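You operate a simulated robot arm through the tools that you are given. There is no shell and no other tool. Be economical: measure what you need, move in short steps, check, and stop when the job is done.

You are at the controls of a simulated two-armed robot. One attempt, no reset.

Task
Put one of the white covers from the white carton on top of the small white carton. Fetch the box with red band and set it on the top of the chute. Take the green insert and leave it on top of the flat carton on the top of the press bench. Take the grey latch and put it on top of the long carton. Open the wiring drawer, put the red marker pen in the inside of the wiring drawer and shut the drawer again. Take the brown tape on the top of the check bench and put it away on the top of the brown table. Put the blue pad on the top of the check bench away on the top of the lid bench. Fetch the green push switch and set it on top of the box with blue band. Put the blue screw tub on the top of the sorting table away on the top of the tool bench. Take the bin of blue parts on the top of the kitting bench and put it away on the top of the wiring bench. Do these in any order. Set down upright: box with red band, blue screw tub.

It is judged by the outcome, as a careful person would: the job done as asked, and still so three seconds after it is handed in. It fails if anything else is knocked over, pushed out of place, dropped, spilled or broken. Lids that push on must go on centred and level and be pressed home; caps that screw on are set level and turned clockwise until they are tight.

Robot
Two 7-joint arms with fingered hands on one trunk, on a base that drives. Base frame: it is fixed to the floor where the robot stands at the start and does not move with it; the origin is under the middle of the robot, x ahead of it, y to its left, z up. Units: m, degrees, N and s.
The left shoulder is at the start at [0.096, 0.125, 1.023], the right one opposite. Places, roughly: bin of blue parts (11x17x8 cm) [0.2, 3.3, 0.8]; blue pad (8x9x3 cm) [-4.1, -4.6, 0.8]; blue screw tub [-0.25, 3.25, 0.75]; box with blue band [-4, 0.5, 0.75]; box with red band [-2, -1, 0.75]; brown tape (12x11x5 cm) [-4, -4.4, 0.8]; flat carton [-4, -3.25, 0.75]; green insert (11x6x5 cm) [-4.1, 0.1, 0.9]; green push switch [-3.75, -4.25, 0.75]; grey latch [-3.75, -3.5, 0.75]; inside of the wiring drawer [-1.9, -6.1, 0.7]; long carton [-3.75, -3, 0.25]; red marker pen [-4, -4, 0.75]; small white carton [2.5, 3.25, 0.25]; top of the brown table [-2, 6.4, 0.8]; top of the chute [0.8, 1.4, 0.6]; top of the lid bench [-4, -7.3, 0.8]; top of the tool bench [-2.1, -5.1, 0.8]; top of the wiring bench [-2, -7, 0.8]; white cover (9x6x4 cm) [0.6, -0.1, 0.9]; wiring drawer [-1.9, -6.1, 0.7]. Payload 3.6 kg a hand.
The tool frame of a hand sits at the grasp point between the pads (the TCP): z along the fingers, y along the line on which they close. The tips reach 0.03 m beyond it. Largest opening 0.104 m; the body of the gripper starts 0.035 m behind the TCP. The gripper is a hand of 4 fingers: y runs from the thumb to the fingers, the wrist lies at [-0.015, -0.104, -0.178] in the tool frame, and closing takes about 1.5 s.
Orientation is told as [roll, pitch, yaw] about the base's x, y, z axes, in that order, counted from this pose: with the fingers straight down and the wrist toward the robot, the tool's x, y and z point along [0, 1, 0], [1, 0, 0] and [0, 0, -1] of the base frame.

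Tools
- The arms move only by the tool servo_tool. It takes "left_targets", "right_targets" or both (then of equal length, played together; a hand with none holds still); each is a list that holds one entry, the list of rows, each a list of 7 numbers: the opening in per cent of the stroke, from 0 (shut) to 100 (fully open), then the shift along the tool's x, y, z in m, then the turn, a rotation vector about the tool's x, y, z in degrees. In form: [[[gripper, tx, ty, tz, ax, ay, az], ...]]. A call has 1 to 20 rows; each row shifts and turns the commanded pose from where the row before left it, along the tool's axes as they then stand. A row lasts 0.2 s, in which the tool goes at most 0.05 m and 8.6 degrees; a call with a longer step from one row to the next is refused whole, and so is a gripper value outside its range. A pose out of reach is approached as far as the arm can. The call stops where the force on the tool passes 40 N (or 10 N more than at its start, if that is more) or the arm is blocked; 0.2 s more then pass. The fingers move at their own pace (about 0.072 m/s each) and stop on an object; they squeeze with about 23 N. The grip force told is the motor's: it shows also when the fingers shut on nothing. Time passes only in rows, and 0.2 s behind the last, so rows that do not move let the fingers close. The reply holds the time, the measured pose of the TCP, the force on the tool along the base axes, the opening and the grip force, in the units named above and with some noise, with the torque about the TCP (base axes, N m) and any sound that the robot's microphone picked up.
- Cameras (640 x 400 px; columns grow to the right, rows downward): "scene" is now at [0.2167, 0.0061, 1.175]; the picture's right is [-0.08, -1.00, 0.00], its down [-0.48, 0.04, -0.88] and it looks along [0.87, -0.07, -0.48] (base axes); focal length 250 px, centre (320, 200). "left" rides on the left gripper at [-0.061, -0.092, -0.13] in its tool frame; the picture's right is [-0.81, -0.28, 0.52], its down [0.53, -0.71, 0.46] and it looks along [0.24, 0.64, 0.72] (tool axes); focal length 275 px, centre (320, 200). "right" rides on the right gripper at [0.061, -0.092, -0.13] in its tool frame; the picture's right is [-0.81, 0.28, -0.52], its down [-0.53, -0.71, 0.46] and it looks along [-0.24, 0.64, 0.72] (tool axes); focal length 275 px, centre (320, 200). There is no depth. A picture from a camera that has moved, and an enlarged one, comes with that camera's place and axes in the base frame and with its lens. The place of the scene camera against the robot may be out by one fixed shift of up to 0.025 m in any direction.
- camera(camera): a new picture of that camera. The clock stands still meanwhile.
- slide_trunk(by): slides the trunk up (or, below 0, down) by that many m; the arms and the scene camera ride with it, the base frame stays. It gives what a move gives, with no picture.
- steer(legs): drives the robot by 1 to 6 legs, each [ahead, left, turn to the left] in m, m and degrees, along the robot's own axes; the way and the turn of a leg run together, so that a leg with both is an arc; at most 1.5 m and 180 degrees a leg. The arms and the cameras ride along, it lands a little off, and it stops where it bumps. It gives what a move gives.
- set_grasp(shape, hand): the hand has 4 fingers and takes this shape, open, in about a second: jaw (thumb against the fingers, like two jaws); tri (thumb and two fingers); tip (a fingertip pinch); poke (one finger out to press); point (the index stretched); flat (the hand flat); cup (the hand cupped); fist (a fist). The gripper value then closes the fingers along that shape, each until it touches; the sizes above hold for jaw. It gives what a move gives, with no picture.
- pan_tilt(pan, tilt): turns the head with the scene camera to pan (to the left, within 80 degrees either way) and tilt (down, from -29 to 69), counted from straight ahead of the robot. It gives what a move gives.
- inspect(camera, box): a new picture of the part [left, top, right, bottom] of that camera's present view, enlarged. The clock stands still meanwhile.
- hand_in(): hands the job in; it is judged then, once.

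Go step by step. Nothing tells you exact positions but the pictures and the camera data: compare them with the known pose of the tool, close in by small moves and look again before you grip or let go. The budget is 546 turns and 354 pictures, counting those below and the enlarged ones. Unless the task says otherwise, let go and move clear before handing in, and close with one line.

The tools are called by a JSON object that holds its "name" and its "arguments". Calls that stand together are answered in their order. servo_tool: Moves the arms, as the interface text tells. Its arguments: {"type":"object","properties":{"left_targets":{"type":"array","items":{"type":"array","items":{"type":"array","items":{"type":"number"}}}},"right_targets":{"type":"array","items":{"type":"array","items":{"type":"array","items":{"type":"number"}}}}},"required":[]} The other tools are called the same way: slide_trunk (by) slides the trunk up or down; set_grasp (shape, hand) gives the hand a shape; steer (legs) drives the base; pan_tilt (pan, tilt) turns the head that bears the scene camera; camera (camera) takes a picture; inspect (camera, box) takes an enlarged picture of a part of a camera's view; hand_in () hands the job in.

At the start:

```text
t: 0.0
left_eef_pos: [0.5626, 0.2145, 0.9933]
left_orientation: [0.0, 0.0, 0.0]
left_force: [0.6, -0.9, 1.7]
left_wrist_torque: [0.02, 0.02, 0.02]
left_opening: 0.1036
left_finger_force: 0.1
left_shape: jaw
right_eef_pos: [0.4558, -0.2204, 1.051]
right_orientation: [0.0, 0.0, -0.1]
right_force: [0.1, 1.0, -0.1]
right_wrist_torque: [0.01, -0.03, 0.0]
right_opening: 0.1035
right_finger_force: 0.1
right_shape: jaw
trunk travel left (down, up): [-0.25, 0.286]
robot x, y, heading: [-0.0029, 0.0021, 0.1]
head pan, tilt: [-4.3, 28.8]
```

scene: 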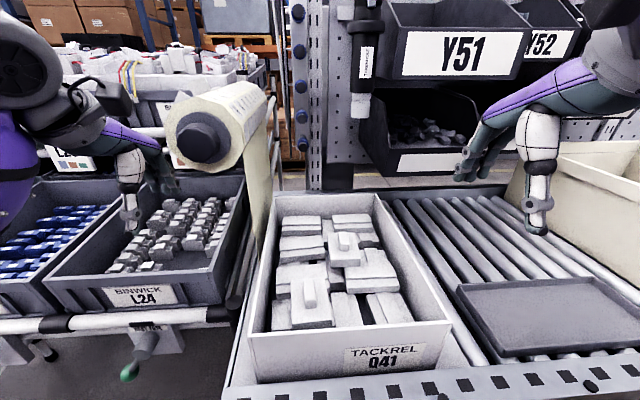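
right: 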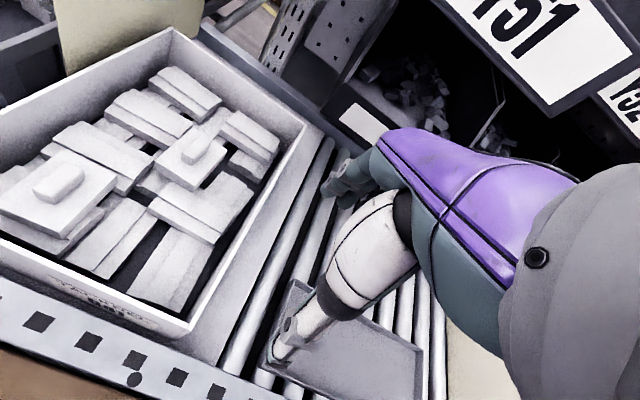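
left: 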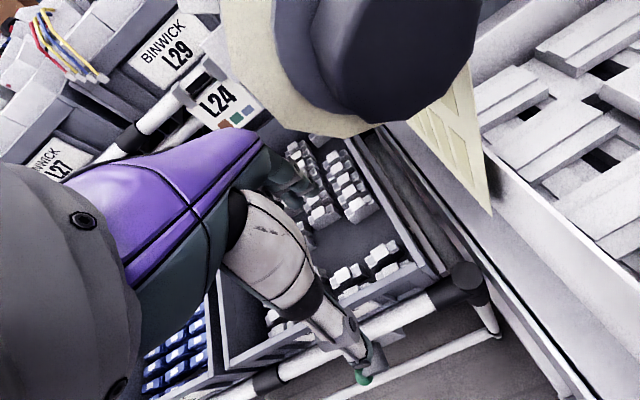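

The white carton of covers is right in front of me, slightly to the right. I'll look closer at the covers before I pick one with the right hand.

{"name": "inspect", "arguments": {"camera": "scene", "box": [240, 180, 460, 390]}}

{"name": "inspect", "arguments": {"camera": "right", "box": [0, 20, 320, 340]}}

```text
1.90 times, centred on (350, 285) of scene
camera zoom: at [0.2167, 0.0061, 1.175], right [-0.08, -1.0, 0.0], down [-0.48, 0.04, -0.88], along [0.87, -0.07, -0.48], focal length 477 px, centre (263, 38)
```

zoom: 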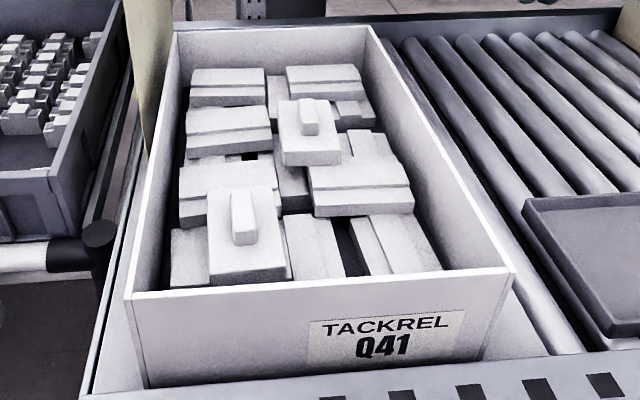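

```text
1.25 times, centred on (160, 180) of right
camera zoom: at [0.3647, -0.1589, 1.1809], right [0.28, -0.81, 0.52], down [-0.71, -0.53, -0.46], along [0.64, -0.24, -0.72], focal length 344 px, centre (520, 225)
```

zoom: 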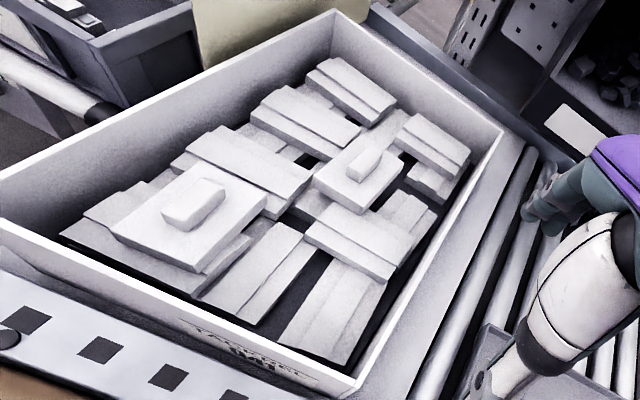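

The middle cover with its knob up lies near (0.60, -0.075, 0.85). I'll bring the right hand above it and look again.

{"name": "servo_tool", "arguments": {"right_targets": [[[100, 0.029, 0.029, 0.01, 0, 0, 0], [100, 0.029, 0.029, 0.01, 0, 0, 0], [100, 0.029, 0.029, 0.01, 0, 0, 0], [100, 0.029, 0.029, 0.01, 0, 0, 0], [100, 0.029, 0.029, 0.01, 0, 0, 0], [100, 0, 0, 0, 0, 0, 0]]]}}

{"name": "camera", "arguments": {"camera": "right"}}

{"name": "camera", "arguments": {"camera": "scene"}}

```text
t: 1.4
left_eef_pos: [0.5633, 0.2142, 0.9939]
left_orientation: [0.0, -0.1, -0.1]
left_force: [-0.3, 0.4, 0.4]
left_wrist_torque: [0.04, 0.02, 0.02]
left_opening: 0.1036
left_finger_force: 0.0
left_shape: jaw
right_eef_pos: [0.6032, -0.0784, 1.0007]
right_orientation: [0.0, 0.1, 0.0]
right_force: [-0.8, 0.2, -0.8]
right_wrist_torque: [0.0, 0.0, -0.01]
right_opening: 0.1035
right_finger_force: 0.0
right_shape: jaw
trunk travel left (down, up): [-0.25, 0.286]
robot x, y, heading: [0.0006, -0.0019, -0.1]
head pan, tilt: [-4.3, 28.8]
```

```text
348 pictures are left
camera right: at [0.5112, -0.0157, 1.1306], right [0.27, -0.81, 0.52], down [-0.71, -0.53, -0.46], along [0.64, -0.24, -0.72], focal length 275 px, centre (320, 200)
```

right: 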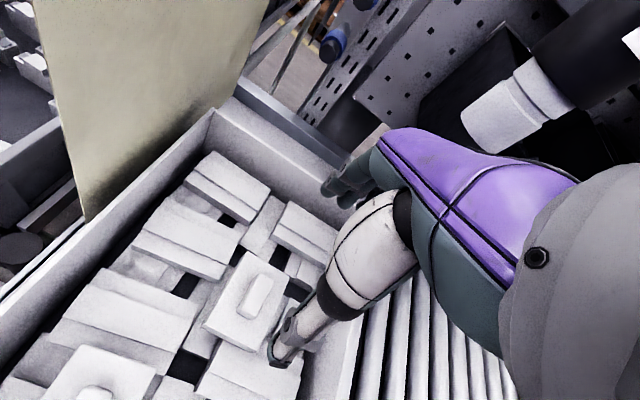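

```text
347 pictures are left
camera scene: at [0.2165, 0.0059, 1.1751], right [-0.08, -1.0, 0.0], down [-0.48, 0.04, -0.88], along [0.87, -0.07, -0.48], focal length 250 px, centre (320, 200)
```

scene: 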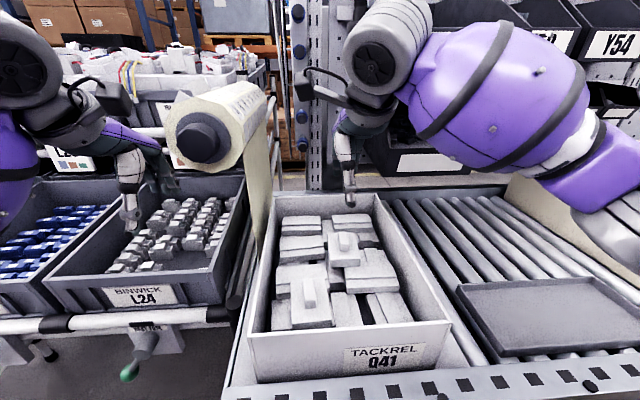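

The hand is right above the cover. The knob sits near (0.597, -0.079, ~0.868), so I'll go down and check again.

{"name": "servo_tool", "arguments": {"right_targets": [[[100, 0, -0.001, 0.025, 0, 0, 0], [100, 0, -0.001, 0.025, 0, 0, 0], [100, 0, -0.001, 0.025, 0, 0, 0], [100, 0, -0.001, 0.02, 0, 0, 0], [100, 0, 0, 0, 0, 0, 0]]]}}

{"name": "camera", "arguments": {"camera": "right"}}

{"name": "inspect", "arguments": {"camera": "scene", "box": [280, 170, 420, 290]}}

```text
t: 2.6
left_eef_pos: [0.5627, 0.2156, 0.9942]
left_orientation: [0.0, -0.1, -0.1]
left_force: [-0.7, 0.7, 1.3]
left_wrist_torque: [0.03, 0.01, 0.02]
left_opening: 0.1036
left_finger_force: 0.0
left_shape: jaw
right_eef_pos: [0.5976, -0.0784, 0.9057]
right_orientation: [0.0, 0.0, 0.0]
right_force: [0.0, 0.7, 0.4]
right_wrist_torque: [-0.02, 0.0, 0.01]
right_opening: 0.1037
right_finger_force: 0.1
right_shape: jaw
trunk travel left (down, up): [-0.25, 0.286]
robot x, y, heading: [0.0029, -0.0026, -0.0]
head pan, tilt: [-4.3, 28.8]
```

```text
346 pictures are left
camera right: at [0.5063, -0.0153, 1.0355], right [0.28, -0.81, 0.52], down [-0.71, -0.53, -0.46], along [0.64, -0.24, -0.72], focal length 275 px, centre (320, 200)
```

right: 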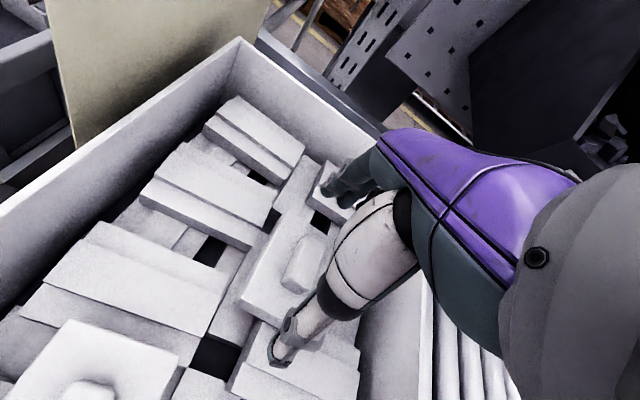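

```text
3.33 times, centred on (350, 230) of scene
camera zoom: at [0.2167, 0.0062, 1.175], right [-0.08, -1.0, 0.0], down [-0.48, 0.04, -0.88], along [0.87, -0.07, -0.48], focal length 834 px, centre (220, 100)
```

zoom: 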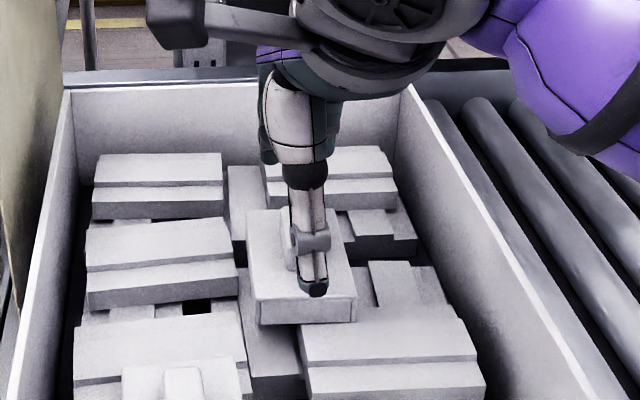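

The knob is about 5 mm to the left of the hand. I'll narrow the opening to 60 %, shift left and ease down.

{"name": "servo_tool", "arguments": {"right_targets": [[[60, 0.005, 0, 0, 0, 0, 0], [60, 0, 0, 0, 0, 0, 0], [60, 0, 0, 0.006, 0, 0, 0], [60, 0, 0, 0.006, 0, 0, 0], [60, 0, 0, 0, 0, 0, 0]]]}}

{"name": "inspect", "arguments": {"camera": "right", "box": [200, 150, 440, 390]}}

{"name": "inspect", "arguments": {"camera": "scene", "box": [310, 200, 390, 280]}}

```text
t: 3.8
left_eef_pos: [0.5624, 0.2154, 0.994]
left_orientation: [0.0, 0.0, 0.1]
left_force: [0.6, -0.2, 1.3]
left_wrist_torque: [0.01, -0.03, 0.02]
left_opening: 0.1038
left_finger_force: 0.0
left_shape: jaw
right_eef_pos: [0.597, -0.0707, 0.8938]
right_orientation: [0.0, 0.0, 0.0]
right_force: [-0.5, 0.0, 0.7]
right_wrist_torque: [0.01, -0.01, 0.0]
right_opening: 0.063
right_finger_force: 0.1
right_shape: jaw
trunk travel left (down, up): [-0.25, 0.286]
robot x, y, heading: [-0.0023, 0.0032, -0.1]
head pan, tilt: [-4.3, 28.8]
```

```text
1.67 times, centred on (320, 270) of right
camera zoom: at [0.5054, -0.0087, 1.0241], right [0.28, -0.81, 0.52], down [-0.71, -0.53, -0.46], along [0.65, -0.24, -0.72], focal length 459 px, centre (320, 83)
```

zoom: 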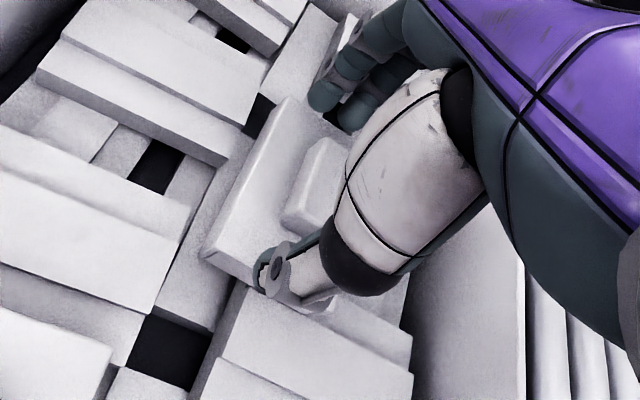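

```text
5.00 times, centred on (350, 240) of scene
camera zoom: at [0.2167, 0.0061, 1.175], right [-0.08, -1.0, 0.0], down [-0.48, 0.04, -0.88], along [0.87, -0.07, -0.48], focal length 1252 px, centre (170, 0)
```

zoom: 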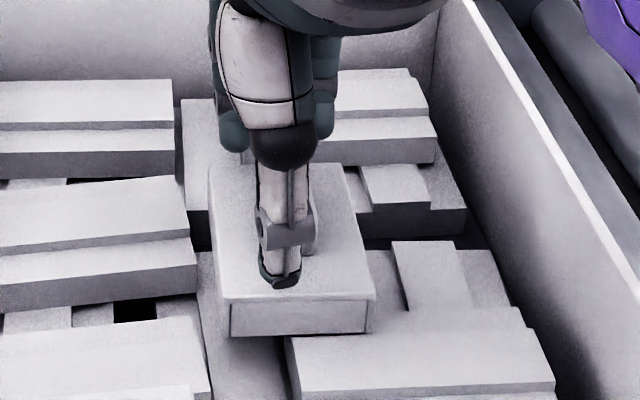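

Nearly aligned. I'll shift 3 mm to the right, go down a few mm more and close on the knob.

{"name": "servo_tool", "arguments": {"right_targets": [[[60, -0.003, 0, 0.003, 0, 0, 0], [60, 0, 0, 0.003, 0, 0, 0], [60, 0, 0, 0.002, 0, 0, 0], [20, 0, 0, 0, 0, 0, 0], [0, 0, 0, 0, 0, 0, 0], [0, 0, 0, 0, 0, 0, 0], [0, 0, 0, 0, 0, 0, 0], [0, 0, 0, 0, 0, 0, 0]]]}}

{"name": "inspect", "arguments": {"camera": "scene", "box": [310, 200, 390, 280]}}

```text
t: 5.6
left_eef_pos: [0.5625, 0.2158, 0.9936]
left_orientation: [0.0, 0.0, 0.0]
left_force: [-0.4, -0.2, 0.9]
left_wrist_torque: [-0.01, 0.01, -0.02]
left_opening: 0.1034
left_finger_force: 0.0
left_shape: jaw
right_eef_pos: [0.5991, -0.0734, 0.8864]
right_orientation: [0.0, 0.0, 0.0]
right_force: [-0.1, -0.6, 1.0]
right_wrist_torque: [-0.03, -0.04, 0.02]
right_opening: 0.0209
right_finger_force: 23.1
right_shape: jaw
trunk travel left (down, up): [-0.25, 0.286]
robot x, y, heading: [0.0012, -0.0004, -0.2]
head pan, tilt: [-4.3, 28.8]
```

```text
5.00 times, centred on (350, 240) of scene
camera zoom: at [0.2165, 0.0062, 1.1751], right [-0.08, -1.0, 0.0], down [-0.48, 0.04, -0.88], along [0.87, -0.07, -0.48], focal length 1252 px, centre (170, 0)
```

zoom: 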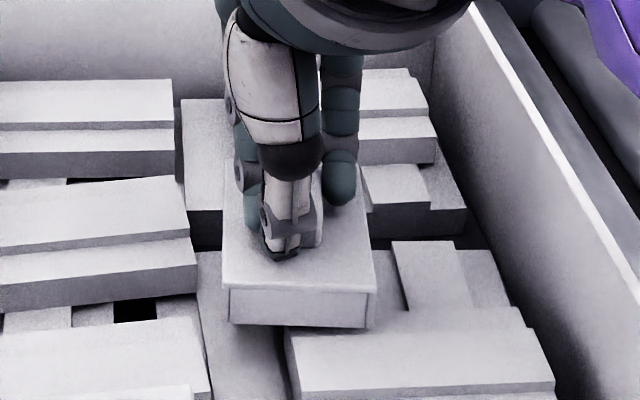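

The fingers hold the knob (2.1 cm opening, 23 N). Now I'll lift straight up.

{"name": "servo_tool", "arguments": {"right_targets": [[[0, 0, 0, -0.01, 0, 0, 0], [0, 0, 0, -0.02, 0, 0, 0], [0, 0, 0, -0.03, 0, 0, 0], [0, 0, 0, -0.03, 0, 0, 0], [0, 0, 0, -0.04, 0, 0, 0], [0, 0, 0, -0.04, 0, 0, 0], [0, 0, 0, -0.04, 0, 0, 0], [0, 0, 0, 0, 0, 0, 0]]]}}

{"name": "camera", "arguments": {"camera": "scene"}}

{"name": "camera", "arguments": {"camera": "right"}}

```text
t: 7.4
left_eef_pos: [0.5626, 0.214, 0.9939]
left_orientation: [0.0, 0.0, 0.0]
left_force: [-0.4, 0.3, 0.9]
left_wrist_torque: [-0.01, -0.03, -0.04]
left_opening: 0.1037
left_finger_force: 0.1
left_shape: jaw
right_eef_pos: [0.5967, -0.0744, 1.0974]
right_orientation: [0.0, 0.0, 0.0]
right_force: [-0.5, -1.2, 0.1]
right_wrist_torque: [-0.02, 0.02, -0.01]
right_opening: 0.0208
right_finger_force: 23.1
right_shape: jaw
trunk travel left (down, up): [-0.25, 0.286]
robot x, y, heading: [0.0009, 0.002, 0.1]
head pan, tilt: [-4.3, 28.8]
```

```text
341 pictures are left
camera scene: at [0.2169, 0.006, 1.1749], right [-0.08, -1.0, 0.0], down [-0.48, 0.04, -0.88], along [0.87, -0.07, -0.48], focal length 250 px, centre (320, 200)
```

scene: 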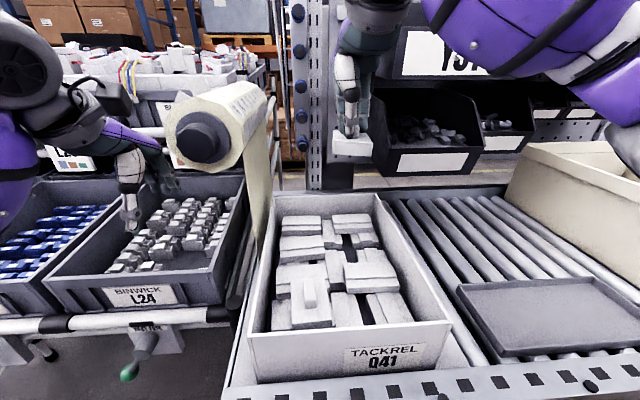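

```text
340 pictures are left
camera right: at [0.5046, -0.012, 1.2268], right [0.28, -0.81, 0.52], down [-0.71, -0.53, -0.46], along [0.64, -0.24, -0.72], focal length 275 px, centre (320, 200)
```

right: 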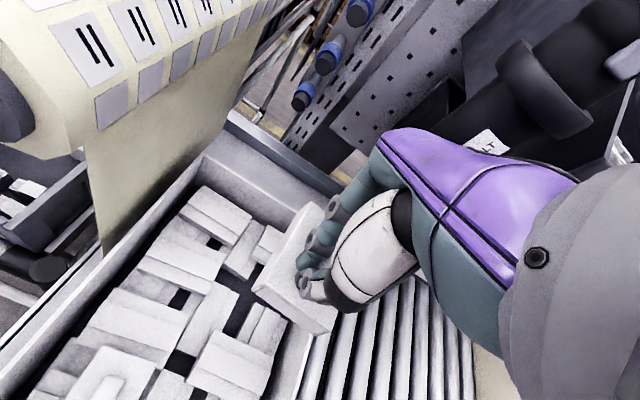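

The cover is held level. I'll pull both hands in toward the body, back off half a metre, and then look to both sides.

{"name": "servo_tool", "arguments": {"right_targets": [[[0, -0.01, -0.04, 0, 0, 0, 0], [0, -0.01, -0.04, 0, 0, 0, 0], [0, -0.01, -0.04, 0, 0, 0, 0], [0, -0.01, -0.04, 0, 0, 0, 0], [0, -0.01, -0.04, 0, 0, 0, 0], [0, 0, 0, 0, 0, 0, 0]]], "left_targets": [[[100, 0, -0.03, -0.02, 0, 0, 0], [100, 0, -0.03, -0.02, 0, 0, 0], [100, 0, -0.03, -0.02, 0, 0, 0], [100, 0, -0.03, -0.02, 0, 0, 0], [100, 0, -0.03, -0.02, 0, 0, 0], [100, 0, 0, 0, 0, 0, 0]]]}}

{"name": "steer", "arguments": {"legs": [[-0.6, 0, 0]]}}

{"name": "pan_tilt", "arguments": {"pan": 60, "tilt": 15}}

{"name": "camera", "arguments": {"camera": "scene"}}

{"name": "pan_tilt", "arguments": {"pan": -60, "tilt": 15}}

{"name": "camera", "arguments": {"camera": "scene"}}

```text
t: 8.8
left_eef_pos: [0.4124, 0.2129, 1.0937]
left_orientation: [0.0, 0.1, -0.1]
left_force: [0.1, -0.7, -0.9]
left_wrist_torque: [-0.03, 0.01, -0.01]
left_opening: 0.1036
left_finger_force: 0.0
left_shape: jaw
right_eef_pos: [0.3986, -0.1229, 1.0945]
right_orientation: [-0.1, 0.0, 0.0]
right_force: [0.1, -0.5, -1.2]
right_wrist_torque: [0.0, 0.01, 0.02]
right_opening: 0.0206
right_finger_force: 23.0
right_shape: jaw
trunk travel left (down, up): [-0.25, 0.286]
robot x, y, heading: [-0.0006, 0.0015, -0.0]
head pan, tilt: [-4.3, 28.8]
```

```text
t: 11.9
left_eef_pos: [-0.1382, 0.2129, 1.094]
left_orientation: [0.0, 0.0, -0.1]
left_force: [-0.3, -0.5, -0.5]
left_wrist_torque: [0.01, 0.02, 0.01]
left_opening: 0.1038
left_finger_force: 0.0
left_shape: jaw
right_eef_pos: [-0.1529, -0.1238, 1.0968]
right_orientation: [0.1, -0.1, -0.1]
right_force: [1.0, -0.4, -0.9]
right_wrist_torque: [0.01, 0.05, -0.05]
right_opening: 0.0211
right_finger_force: 23.0
right_shape: jaw
trunk travel left (down, up): [-0.25, 0.286]
robot x, y, heading: [-0.5544, 0.0005, -0.1]
head pan, tilt: [-4.3, 28.8]
stopped in leg 1: the robot was blocked; the commanded pose is now the measured one
```

```text
t: 13.3
left_eef_pos: [-0.1389, 0.2114, 1.0953]
left_orientation: [0.0, -0.2, -0.1]
left_force: [-0.9, 0.0, 0.7]
left_wrist_torque: [0.0, -0.02, 0.02]
left_opening: 0.1039
left_finger_force: 0.1
left_shape: jaw
right_eef_pos: [-0.1547, -0.1236, 1.0964]
right_orientation: [0.0, -0.2, -0.2]
right_force: [-0.1, -0.7, -0.4]
right_wrist_torque: [0.02, 0.02, 0.0]
right_opening: 0.0206
right_finger_force: 23.7
right_shape: jaw
trunk travel left (down, up): [-0.25, 0.286]
robot x, y, heading: [-0.5525, 0.0011, 0.0]
head pan, tilt: [60.0, 15.0]
```

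```text
339 pictures are left
camera scene: at [-0.3795, 0.0935, 1.1973], right [0.86, -0.5, 0.0], down [-0.13, -0.22, -0.97], along [0.49, 0.83, -0.26], focal length 250 px, centre (320, 200)
```

scene: 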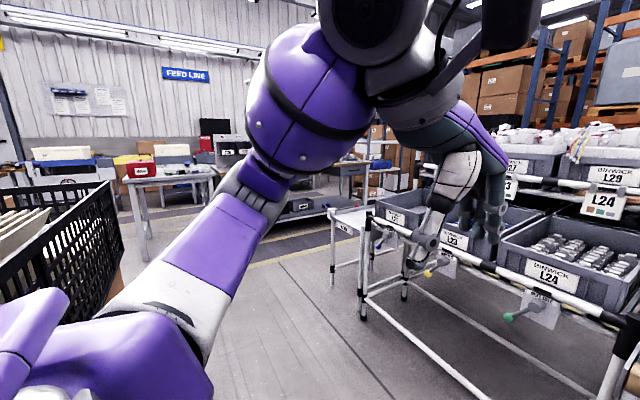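

```text
t: 15.3
left_eef_pos: [-0.1398, 0.2116, 1.0949]
left_orientation: [0.0, -0.1, -0.1]
left_force: [-0.7, 0.1, 0.2]
left_wrist_torque: [-0.03, 0.01, 0.02]
left_opening: 0.1037
left_finger_force: 0.1
left_shape: jaw
right_eef_pos: [-0.1545, -0.123, 1.0975]
right_orientation: [0.1, -0.2, -0.1]
right_force: [0.3, -0.8, -0.4]
right_wrist_torque: [-0.01, 0.0, 0.0]
right_opening: 0.0209
right_finger_force: 23.4
right_shape: jaw
trunk travel left (down, up): [-0.25, 0.286]
robot x, y, heading: [-0.5515, -0.0005, -0.0]
head pan, tilt: [-60.0, 15.0]
```

```text
338 pictures are left
camera scene: at [-0.3799, -0.0682, 1.1973], right [-0.87, -0.5, 0.0], down [-0.13, 0.22, -0.97], along [0.48, -0.84, -0.26], focal length 250 px, centre (320, 200)
```

scene: 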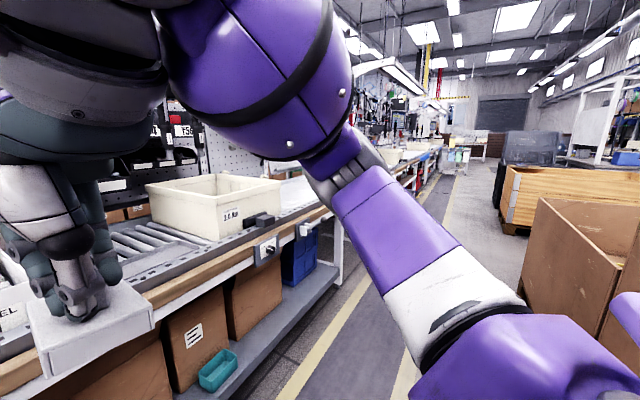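

I bumped something low behind me, so the aisle is narrow here. I'll ease forward a bit, turn left to face along the aisle, and look.

{"name": "steer", "arguments": {"legs": [[0.15, 0, 0], [0, 0, 90]]}}

{"name": "pan_tilt", "arguments": {"pan": 0, "tilt": 20}}

{"name": "camera", "arguments": {"camera": "scene"}}

{"name": "pan_tilt", "arguments": {"pan": 65, "tilt": 20}}

{"name": "camera", "arguments": {"camera": "scene"}}

```text
t: 20.4
left_eef_pos: [-0.6183, 0.4127, 1.0946]
left_orientation: [0.0, -0.1, 89.8]
left_force: [0.3, 0.0, 1.0]
left_wrist_torque: [-0.02, 0.0, 0.03]
left_opening: 0.1038
left_finger_force: 0.0
left_shape: jaw
right_eef_pos: [-0.2816, 0.3978, 1.0972]
right_orientation: [-0.1, -0.2, 89.7]
right_force: [0.4, 0.3, -0.3]
right_wrist_torque: [0.01, -0.01, 0.04]
right_opening: 0.0206
right_finger_force: 23.4
right_shape: jaw
trunk travel left (down, up): [-0.25, 0.286]
robot x, y, heading: [-0.4068, -0.0017, 90.0]
head pan, tilt: [-60.0, 15.0]
```

```text
t: 21.8
left_eef_pos: [-0.6187, 0.4124, 1.0946]
left_orientation: [-0.1, -0.1, 89.8]
left_force: [0.1, -0.2, 1.0]
left_wrist_torque: [-0.01, 0.0, -0.01]
left_opening: 0.1039
left_finger_force: 0.1
left_shape: jaw
right_eef_pos: [-0.2809, 0.3982, 1.0977]
right_orientation: [0.1, -0.2, 89.8]
right_force: [-0.9, 0.4, -0.3]
right_wrist_torque: [-0.01, 0.01, -0.01]
right_opening: 0.0209
right_finger_force: 22.7
right_shape: jaw
trunk travel left (down, up): [-0.25, 0.286]
robot x, y, heading: [-0.4038, 0.0018, 90.0]
head pan, tilt: [0.0, 20.0]
```

```text
337 pictures are left
camera scene: at [-0.4094, 0.2358, 1.1891], right [1.0, 0.0, 0.0], down [0.0, -0.34, -0.94], along [0.0, 0.94, -0.34], focal length 250 px, centre (320, 200)
```

scene: 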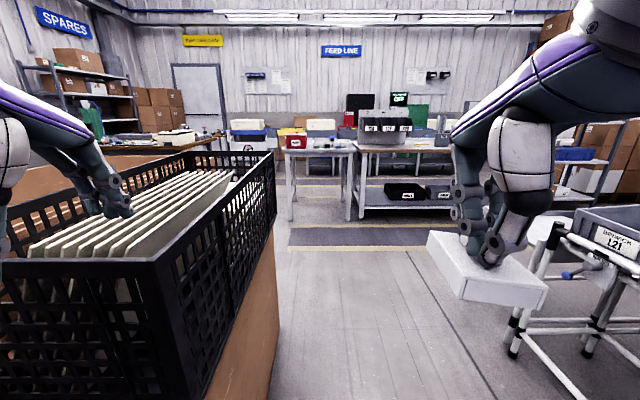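

```text
t: 23.1
left_eef_pos: [-0.6182, 0.4133, 1.0949]
left_orientation: [0.0, -0.1, 89.8]
left_force: [-0.2, -0.3, -0.1]
left_wrist_torque: [-0.02, 0.0, -0.02]
left_opening: 0.1041
left_finger_force: 0.0
left_shape: jaw
right_eef_pos: [-0.2817, 0.397, 1.097]
right_orientation: [0.1, -0.2, 89.9]
right_force: [-0.5, -0.2, 0.0]
right_wrist_torque: [0.0, -0.01, -0.02]
right_opening: 0.0207
right_finger_force: 22.9
right_shape: jaw
trunk travel left (down, up): [-0.25, 0.286]
robot x, y, heading: [-0.4066, 0.0028, 89.9]
head pan, tilt: [65.0, 20.0]
```

```text
336 pictures are left
camera scene: at [-0.4941, 0.1825, 1.1891], right [0.43, 0.9, 0.0], down [0.31, -0.15, -0.94], along [-0.85, 0.4, -0.34], focal length 250 px, centre (320, 200)
```

scene: 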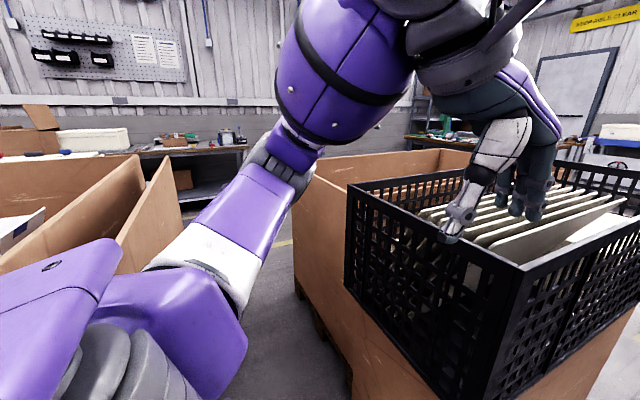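

The aisle along +y is clear, between the crate stack (x < -0.63) and the bin racks (x > 0.4). I'll shift right to its middle, drive up to the feed line tables, and look around.

{"name": "steer", "arguments": {"legs": [[0, -0.3, 0], [1.5, 0, 0], [0.4, 0, 0]]}}

{"name": "pan_tilt", "arguments": {"pan": 0, "tilt": 25}}

{"name": "camera", "arguments": {"camera": "scene"}}

{"name": "pan_tilt", "arguments": {"pan": -70, "tilt": 25}}

{"name": "camera", "arguments": {"camera": "scene"}}

```text
t: 34.2
left_eef_pos: [-0.3142, 2.2925, 1.0948]
left_orientation: [0.0, -0.1, 90.0]
left_force: [0.2, -1.1, -0.5]
left_wrist_torque: [-0.04, 0.01, -0.03]
left_opening: 0.1038
left_finger_force: 0.0
left_shape: jaw
right_eef_pos: [0.0214, 2.2786, 1.0963]
right_orientation: [0.0, -0.1, 90.1]
right_force: [0.2, -0.3, -0.5]
right_wrist_torque: [-0.01, 0.02, -0.02]
right_opening: 0.0208
right_finger_force: 23.4
right_shape: jaw
trunk travel left (down, up): [-0.25, 0.286]
robot x, y, heading: [-0.1034, 1.8784, 90.2]
head pan, tilt: [65.0, 20.0]
```

```text
t: 35.6
left_eef_pos: [-0.3146, 2.2936, 1.0949]
left_orientation: [0.0, 0.0, 90.1]
left_force: [0.3, -1.0, -1.0]
left_wrist_torque: [-0.01, 0.0, 0.02]
left_opening: 0.1035
left_finger_force: 0.1
left_shape: jaw
right_eef_pos: [0.0203, 2.2786, 1.0963]
right_orientation: [0.1, -0.2, 90.1]
right_force: [-0.2, 0.7, -0.7]
right_wrist_torque: [0.03, 0.05, -0.01]
right_opening: 0.0207
right_finger_force: 23.4
right_shape: jaw
trunk travel left (down, up): [-0.25, 0.286]
robot x, y, heading: [-0.1045, 1.8791, 89.7]
head pan, tilt: [0.0, 25.0]
```

```text
335 pictures are left
camera scene: at [-0.1059, 2.1152, 1.1811], right [1.0, 0.0, 0.0], down [0.0, -0.42, -0.91], along [0.0, 0.91, -0.42], focal length 250 px, centre (320, 200)
```

scene: 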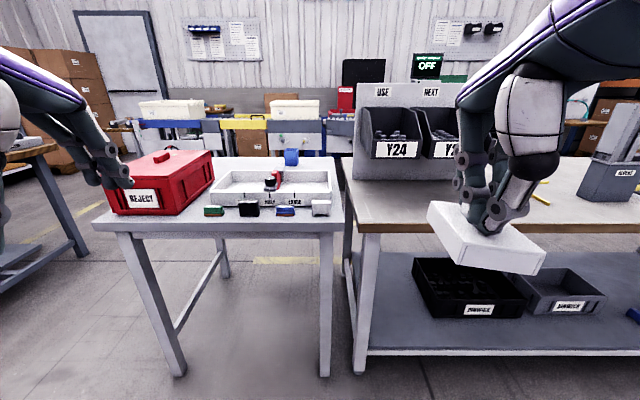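

```text
t: 37.0
left_eef_pos: [-0.3143, 2.2916, 1.095]
left_orientation: [0.0, -0.1, 90.0]
left_force: [-0.3, -0.7, -0.3]
left_wrist_torque: [-0.03, 0.0, -0.06]
left_opening: 0.1036
left_finger_force: 0.0
left_shape: jaw
right_eef_pos: [0.0219, 2.2782, 1.0967]
right_orientation: [0.1, -0.2, 90.2]
right_force: [-0.1, 0.3, 0.0]
right_wrist_torque: [0.01, 0.0, 0.02]
right_opening: 0.021
right_finger_force: 22.9
right_shape: jaw
trunk travel left (down, up): [-0.25, 0.286]
robot x, y, heading: [-0.1052, 1.8811, 90.2]
head pan, tilt: [-70.0, 25.0]
```

```text
334 pictures are left
camera scene: at [-0.0192, 2.0547, 1.181], right [0.34, -0.94, 0.0], down [-0.4, -0.15, -0.91], along [0.85, 0.31, -0.42], focal length 250 px, centre (320, 200)
```

scene: 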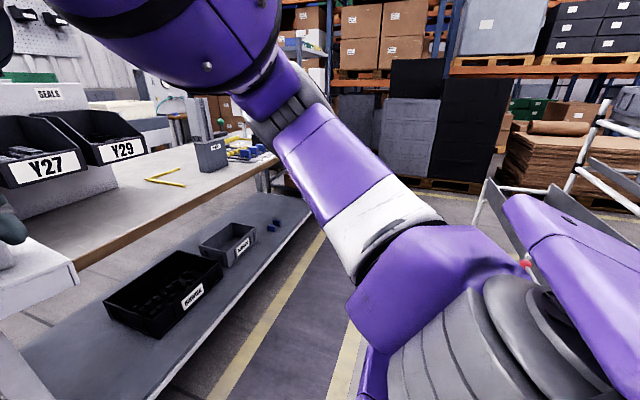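

The sorting table and kitting bench are ahead; the cover goes to the small carton at about (2.5, 3.25). I'll turn to face +x along the lane and look.

{"name": "steer", "arguments": {"legs": [[0.25, 0, 0], [0, 0, -90]]}}

{"name": "pan_tilt", "arguments": {"pan": 0, "tilt": 25}}

{"name": "camera", "arguments": {"camera": "scene"}}

```text
t: 42.6
left_eef_pos: [0.3141, 2.3337, 1.0937]
left_orientation: [0.0, -0.1, -0.9]
left_force: [-0.3, -0.3, 0.6]
left_wrist_torque: [0.03, 0.02, -0.01]
left_opening: 0.104
left_finger_force: 0.0
left_shape: jaw
right_eef_pos: [0.2945, 1.9991, 1.0971]
right_orientation: [0.1, -0.1, -0.8]
right_force: [-0.3, -0.4, -0.3]
right_wrist_torque: [0.03, -0.02, 0.01]
right_opening: 0.0204
right_finger_force: 22.7
right_shape: jaw
trunk travel left (down, up): [-0.25, 0.286]
robot x, y, heading: [-0.1037, 2.13, -0.8]
head pan, tilt: [-70.0, 25.0]
```

```text
t: 44.1
left_eef_pos: [0.3139, 2.3334, 1.0942]
left_orientation: [0.0, -0.1, -0.7]
left_force: [0.4, -0.1, 0.9]
left_wrist_torque: [0.02, 0.01, 0.02]
left_opening: 0.1038
left_finger_force: 0.0
left_shape: jaw
right_eef_pos: [0.2941, 1.9986, 1.097]
right_orientation: [0.2, -0.2, -0.7]
right_force: [-0.6, 0.0, 0.0]
right_wrist_torque: [0.02, -0.02, 0.03]
right_opening: 0.0208
right_finger_force: 23.0
right_shape: jaw
trunk travel left (down, up): [-0.25, 0.286]
robot x, y, heading: [-0.0994, 2.122, -0.9]
head pan, tilt: [0.0, 25.0]
```

```text
333 pictures are left
camera scene: at [0.1165, 2.1372, 1.181], right [-0.02, -1.0, 0.0], down [-0.42, 0.01, -0.91], along [0.91, -0.01, -0.42], focal length 250 px, centre (320, 200)
```

scene: 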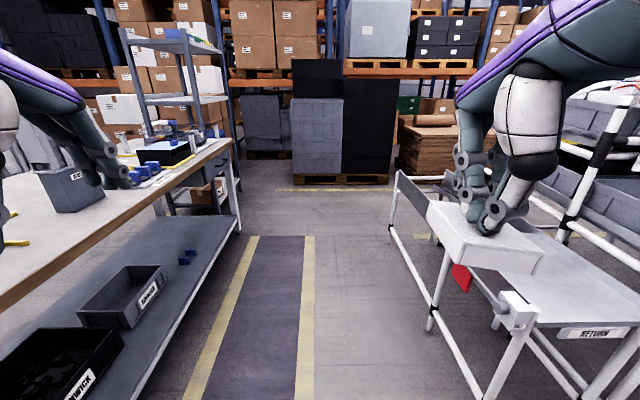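

The small white carton seems to be on the low shelf of the rack past the kitting bench's far end. I'll drive down the lane and look left.

{"name": "steer", "arguments": {"legs": [[1.5, 0, 0.8], [0.4, 0, 0]]}}

{"name": "pan_tilt", "arguments": {"pan": 60, "tilt": 35}}

{"name": "camera", "arguments": {"camera": "scene"}}

```text
t: 53.7
left_eef_pos: [2.2373, 2.328, 1.0949]
left_orientation: [0.0, -0.1, 0.1]
left_force: [-0.9, -0.7, 0.1]
left_wrist_torque: [-0.01, 0.0, -0.01]
left_opening: 0.1038
left_finger_force: 0.2
left_shape: jaw
right_eef_pos: [2.224, 1.9915, 1.0964]
right_orientation: [0.2, -0.2, 0.1]
right_force: [-0.2, 0.0, -1.0]
right_wrist_torque: [0.02, 0.01, -0.02]
right_opening: 0.0204
right_finger_force: 22.4
right_shape: jaw
trunk travel left (down, up): [-0.25, 0.286]
robot x, y, heading: [1.8227, 2.1132, -0.0]
head pan, tilt: [0.0, 25.0]
```

```text
t: 55.0
left_eef_pos: [2.2367, 2.328, 1.0958]
left_orientation: [0.0, -0.1, 0.2]
left_force: [-0.8, -0.2, -0.7]
left_wrist_torque: [0.03, -0.01, 0.0]
left_opening: 0.1037
left_finger_force: 0.2
left_shape: jaw
right_eef_pos: [2.2237, 1.9918, 1.0972]
right_orientation: [0.1, -0.1, 0.1]
right_force: [0.1, 0.3, -0.3]
right_wrist_torque: [0.05, 0.04, -0.01]
right_opening: 0.0204
right_finger_force: 22.9
right_shape: jaw
trunk travel left (down, up): [-0.25, 0.286]
robot x, y, heading: [1.8206, 2.1162, -0.1]
head pan, tilt: [60.0, 35.0]
```

```text
332 pictures are left
camera scene: at [1.9942, 2.2043, 1.1653], right [0.87, -0.5, 0.0], down [-0.29, -0.5, -0.82], along [0.41, 0.71, -0.57], focal length 250 px, centre (320, 200)
```

scene: 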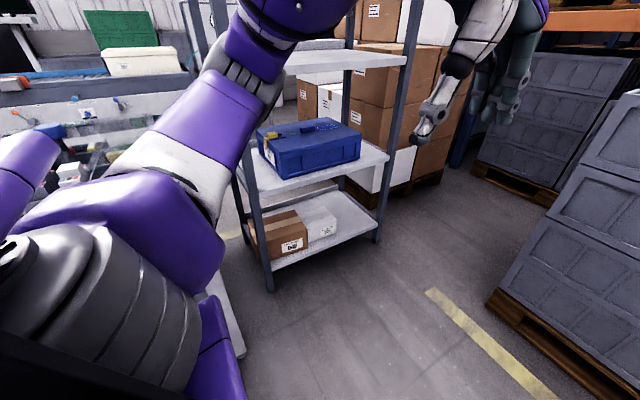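

The small white carton is on the bottom shelf (z ≈ 0.18) under a middle shelf at about z 0.6; the shelf front is at y ≈ 3.05. I'll turn to face it squarely and look again.

{"name": "steer", "arguments": {"legs": [[0.56, 0, 0], [0, 0, 90], [0.25, 0, 0]]}}

{"name": "pan_tilt", "arguments": {"pan": 0, "tilt": 45}}

{"name": "camera", "arguments": {"camera": "scene"}}

```text
t: 63.5
left_eef_pos: [2.1766, 2.7749, 1.0953]
left_orientation: [0.0, -0.1, 89.8]
left_force: [0.0, 0.4, 0.9]
left_wrist_torque: [-0.01, -0.04, 0.02]
left_opening: 0.104
left_finger_force: 0.0
left_shape: jaw
right_eef_pos: [2.5122, 2.7593, 1.0965]
right_orientation: [0.1, -0.1, 89.7]
right_force: [0.1, 1.1, -0.3]
right_wrist_torque: [-0.03, 0.01, 0.01]
right_opening: 0.0205
right_finger_force: 22.6
right_shape: jaw
trunk travel left (down, up): [-0.25, 0.286]
robot x, y, heading: [2.3892, 2.3609, 89.6]
head pan, tilt: [60.0, 35.0]
```

```text
t: 64.8
left_eef_pos: [2.1757, 2.7738, 1.0965]
left_orientation: [0.0, -0.1, 89.8]
left_force: [-0.2, 0.2, 0.3]
left_wrist_torque: [-0.01, -0.03, -0.01]
left_opening: 0.1038
left_finger_force: 0.0
left_shape: jaw
right_eef_pos: [2.5131, 2.7588, 1.0968]
right_orientation: [0.0, -0.1, 89.9]
right_force: [35.7, -1.8, -7.4]
right_wrist_torque: [0.95, 4.45, 3.78]
right_opening: 0.0203
right_finger_force: 22.7
right_shape: jaw
trunk travel left (down, up): [-0.25, 0.286]
robot x, y, heading: [2.3863, 2.3618, 89.7]
head pan, tilt: [0.0, 45.0]
```

```text
331 pictures are left
camera scene: at [2.3763, 2.5861, 1.1517], right [1.0, 0.09, 0.0], down [0.06, -0.69, -0.72], along [-0.06, 0.71, -0.7], focal length 250 px, centre (320, 200)
```

scene: 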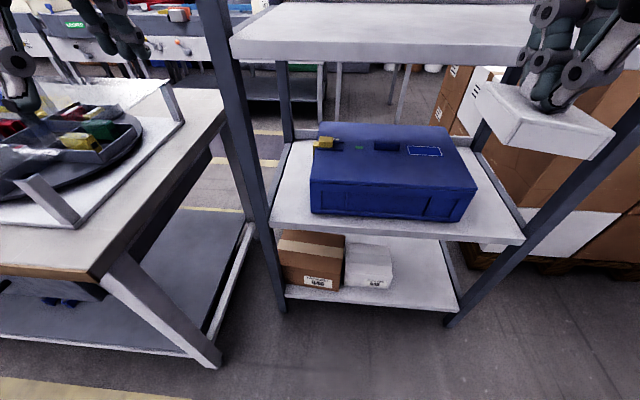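

The right hand suddenly reports about 36 N sideways. I'll wait one short step and read it again.

{"name": "servo_tool", "arguments": {"right_targets": [[[0, 0, 0, 0, 0, 0, 0]]]}}

{"name": "camera", "arguments": {"camera": "right"}}

```text
t: 65.2
left_eef_pos: [2.1763, 2.7748, 1.096]
left_orientation: [-0.1, -0.1, 89.8]
left_force: [0.4, -0.4, -0.9]
left_wrist_torque: [0.04, 0.02, 0.0]
left_opening: 0.1038
left_finger_force: 0.0
left_shape: jaw
right_eef_pos: [2.5118, 2.7587, 1.0972]
right_orientation: [0.1, -0.2, 89.9]
right_force: [36.0, 0.9, -7.4]
right_wrist_torque: [0.54, 4.71, 3.75]
right_opening: 0.0206
right_finger_force: 22.6
right_shape: jaw
trunk travel left (down, up): [-0.25, 0.286]
robot x, y, heading: [2.3871, 2.3595, 89.9]
head pan, tilt: [0.0, 45.0]
```

```text
330 pictures are left
camera right: at [2.4504, 2.6687, 1.2273], right [0.81, 0.27, 0.52], down [0.53, -0.71, -0.46], along [0.25, 0.65, -0.72], focal length 275 px, centre (320, 200)
```

right: 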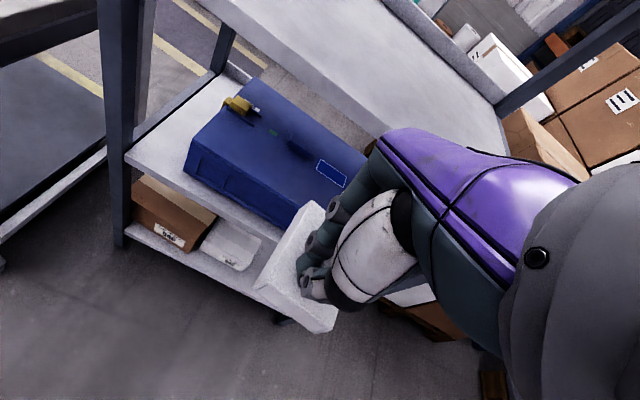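

The head is pressing against the right wrist. I'll move the hand outward to the right and down a little.

{"name": "servo_tool", "arguments": {"right_targets": [[[0, -0.025, 0, 0.01, 0, 0, 0], [0, -0.025, 0, 0.02, 0, 0, 0], [0, -0.025, 0, 0.02, 0, 0, 0], [0, -0.025, 0, 0.02, 0, 0, 0], [0, 0, 0, 0.02, 0, 0, 0]]]}}

{"name": "camera", "arguments": {"camera": "scene"}}

```text
t: 66.4
left_eef_pos: [2.1772, 2.7751, 1.0959]
left_orientation: [0.0, -0.1, 89.9]
left_force: [0.3, 0.5, -0.6]
left_wrist_torque: [-0.01, 0.01, -0.01]
left_opening: 0.1037
left_finger_force: 0.1
left_shape: jaw
right_eef_pos: [2.6121, 2.7602, 1.0066]
right_orientation: [-0.1, -0.2, 89.9]
right_force: [0.3, -0.3, -0.1]
right_wrist_torque: [0.0, 0.05, 0.01]
right_opening: 0.0207
right_finger_force: 22.8
right_shape: jaw
trunk travel left (down, up): [-0.25, 0.286]
robot x, y, heading: [2.386, 2.3589, 89.6]
head pan, tilt: [0.0, 45.0]
```

```text
329 pictures are left
camera scene: at [2.384, 2.5859, 1.1504], right [1.0, 0.0, 0.0], down [0.0, -0.71, -0.71], along [0.0, 0.71, -0.71], focal length 250 px, centre (320, 200)
```

scene: 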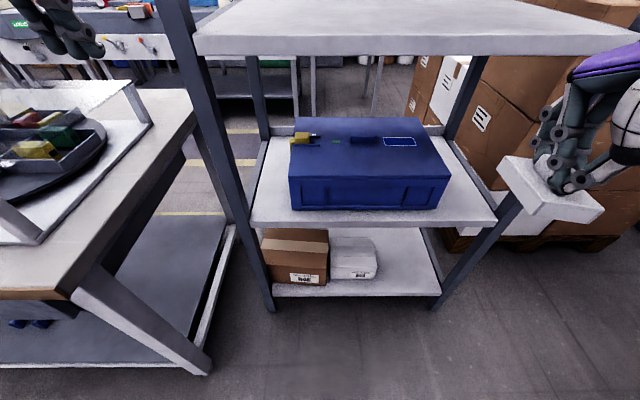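

{"name": "inspect", "arguments": {"camera": "scene", "box": [230, 180, 470, 320]}}

```text
2.67 times, centred on (350, 250) of scene
camera zoom: at [2.384, 2.5859, 1.1504], right [1.0, 0.0, 0.0], down [0.0, -0.71, -0.71], along [0.0, 0.71, -0.71], focal length 668 px, centre (240, 67)
```

zoom: 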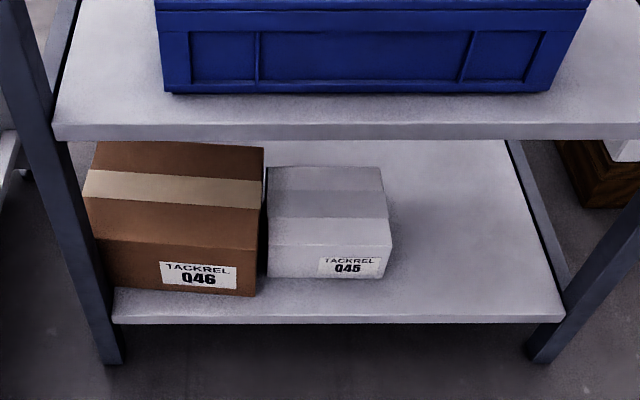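

The small carton's top is centred near (2.52, 3.16, 0.274), under a shelf whose underside is at 0.60. I'll tuck the left hand back, step closer and lower the trunk fully, so the arm can reach in stretched out.

{"name": "servo_tool", "arguments": {"left_targets": [[[100, 0, -0.04, 0, 0, 0, 0], [100, 0, -0.04, 0, 0, 0, 0], [100, 0, -0.04, 0, 0, 0, 0]]]}}

{"name": "steer", "arguments": {"legs": [[0.15, -0.01, 0]]}}

{"name": "slide_trunk", "arguments": {"by": -0.25}}

{"name": "camera", "arguments": {"camera": "scene"}}

```text
t: 67.2
left_eef_pos: [2.1769, 2.6529, 1.0952]
left_orientation: [-0.1, -0.2, 89.8]
left_force: [0.1, 0.5, -0.2]
left_wrist_torque: [0.01, 0.02, -0.01]
left_opening: 0.1036
left_finger_force: 0.0
left_shape: jaw
right_eef_pos: [2.6131, 2.7592, 1.0079]
right_orientation: [0.1, -0.1, 89.8]
right_force: [-0.8, 0.5, 0.1]
right_wrist_torque: [0.0, 0.01, -0.02]
right_opening: 0.0206
right_finger_force: 22.9
right_shape: jaw
trunk travel left (down, up): [-0.25, 0.286]
robot x, y, heading: [2.3892, 2.3622, 89.9]
head pan, tilt: [0.0, 45.0]
```

```text
t: 68.5
left_eef_pos: [2.187, 2.8033, 1.0948]
left_orientation: [-0.1, -0.1, 89.8]
left_force: [-1.0, 0.1, 0.5]
left_wrist_torque: [-0.04, 0.01, -0.01]
left_opening: 0.1037
left_finger_force: 0.0
left_shape: jaw
right_eef_pos: [2.6226, 2.9082, 1.0058]
right_orientation: [0.1, -0.1, 89.8]
right_force: [0.3, 1.4, 0.1]
right_wrist_torque: [-0.04, -0.01, 0.0]
right_opening: 0.0204
right_finger_force: 23.3
right_shape: jaw
trunk travel left (down, up): [-0.25, 0.286]
robot x, y, heading: [2.3944, 2.5073, 89.7]
head pan, tilt: [0.0, 45.0]
```

```text
t: 71.1
left_eef_pos: [2.1889, 2.8307, 0.8427]
left_orientation: [0.0, 3.8, 91.0]
left_force: [-0.3, -0.7, -0.6]
left_wrist_torque: [0.03, 0.03, -0.02]
left_opening: 0.1039
left_finger_force: 0.1
left_shape: jaw
right_eef_pos: [2.6263, 2.926, 0.751]
right_orientation: [0.5, 3.1, 90.5]
right_force: [-0.2, -0.1, -0.7]
right_wrist_torque: [0.02, 0.05, 0.0]
right_opening: 0.0202
right_finger_force: 23.2
right_shape: jaw
trunk travel left (down, up): [0.0, 0.536]
robot x, y, heading: [2.3978, 2.5085, 90.2]
head pan, tilt: [0.0, 45.0]
```

```text
327 pictures are left
camera scene: at [2.4006, 2.7864, 0.902], right [1.0, 0.01, -0.01], down [0.0, -0.69, -0.73], along [-0.01, 0.73, -0.69], focal length 250 px, centre (320, 200)
```

scene: 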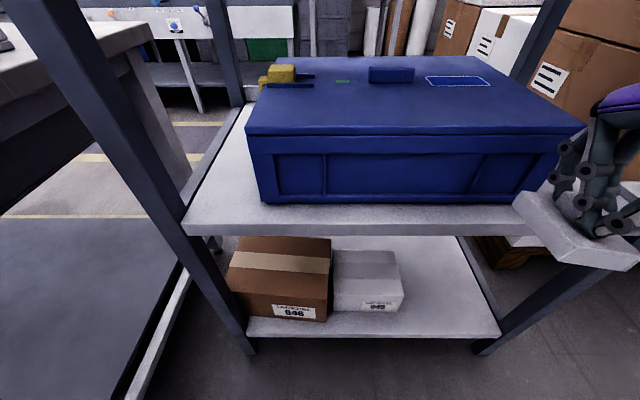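

The trunk leans 3° when low, so I'll level the hand, then lower it in front of the shelf and bring it in line with the carton.

{"name": "servo_tool", "arguments": {"right_targets": [[[0, 0, -0.01, 0.0, -3.1, 0, 0], [0, 0.009, 0, 0.03, 0, 0, 0], [0, 0.009, 0, 0.03, 0, 0, 0], [0, 0.009, 0, 0.03, 0, 0, 0], [0, 0.009, 0, 0.03, 0, 0, 0], [0, 0.009, 0, 0.03, 0, 0, 0], [0, 0.009, 0, 0.03, 0, 0, 0], [0, 0.009, 0, 0.03, 0, 0, 0], [0, 0.009, 0, 0.03, 0, 0, 0], [0, 0.009, 0, 0.03, 0, 0, 0], [0, 0.009, 0, 0.03, 0, 0, 0], [0, 0.009, 0, 0.03, 0, 0, 0], [0, 0.005, 0, 0.03, 0, 0, 0], [0, 0, 0, 0, 0, 0, 0]]]}}

{"name": "camera", "arguments": {"camera": "scene"}}

{"name": "camera", "arguments": {"camera": "right"}}

```text
t: 72.5
left_eef_pos: [2.187, 2.8341, 0.8403]
left_orientation: [-0.3, 3.6, 91.5]
left_force: [0.4, -0.4, 0.4]
left_wrist_torque: [0.03, -0.03, -0.03]
left_opening: 0.1039
left_finger_force: 0.1
left_shape: jaw
right_eef_pos: [2.5987, 2.9973, 0.6667]
right_orientation: [0.7, -1.5, 90.2]
right_force: [8.8, -6.0, 46.5]
right_wrist_torque: [0.36, -0.64, -0.2]
right_opening: 0.0258
right_finger_force: 23.7
right_shape: jaw
right hand out of reach, approached as far as the arm can: row 1, 2, 3, 4, 5, 6
trunk travel left (down, up): [0.0, 0.536]
robot x, y, heading: [2.4004, 2.5057, 90.7]
head pan, tilt: [0.0, 45.0]
stopped in row 6 (right hand): the force on the tool passed its limit (the readings are from after the stop); the commanded pose is now the measured one
```

```text
326 pictures are left
camera scene: at [2.3984, 2.791, 0.8999], right [1.0, 0.01, -0.01], down [0.0, -0.69, -0.72], along [-0.01, 0.72, -0.69], focal length 250 px, centre (320, 200)
```

scene: 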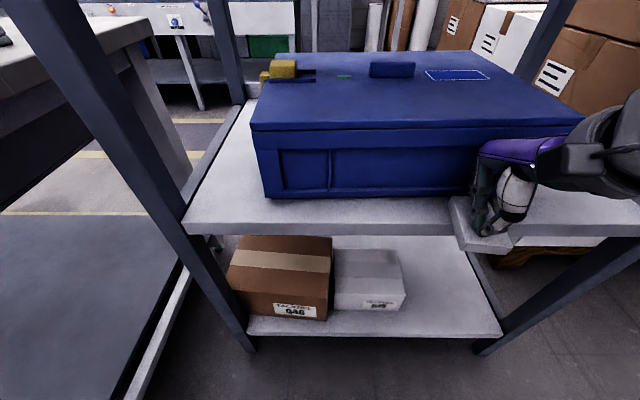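

```text
325 pictures are left
camera right: at [2.5384, 2.9033, 0.7958], right [0.82, 0.26, 0.51], down [0.53, -0.7, -0.48], along [0.23, 0.67, -0.71], focal length 275 px, centre (320, 200)
```

right: 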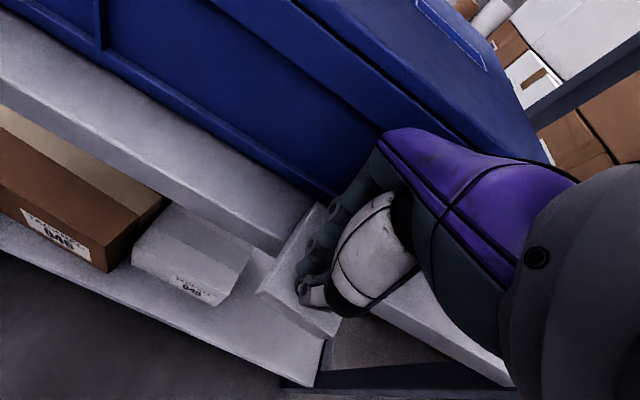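

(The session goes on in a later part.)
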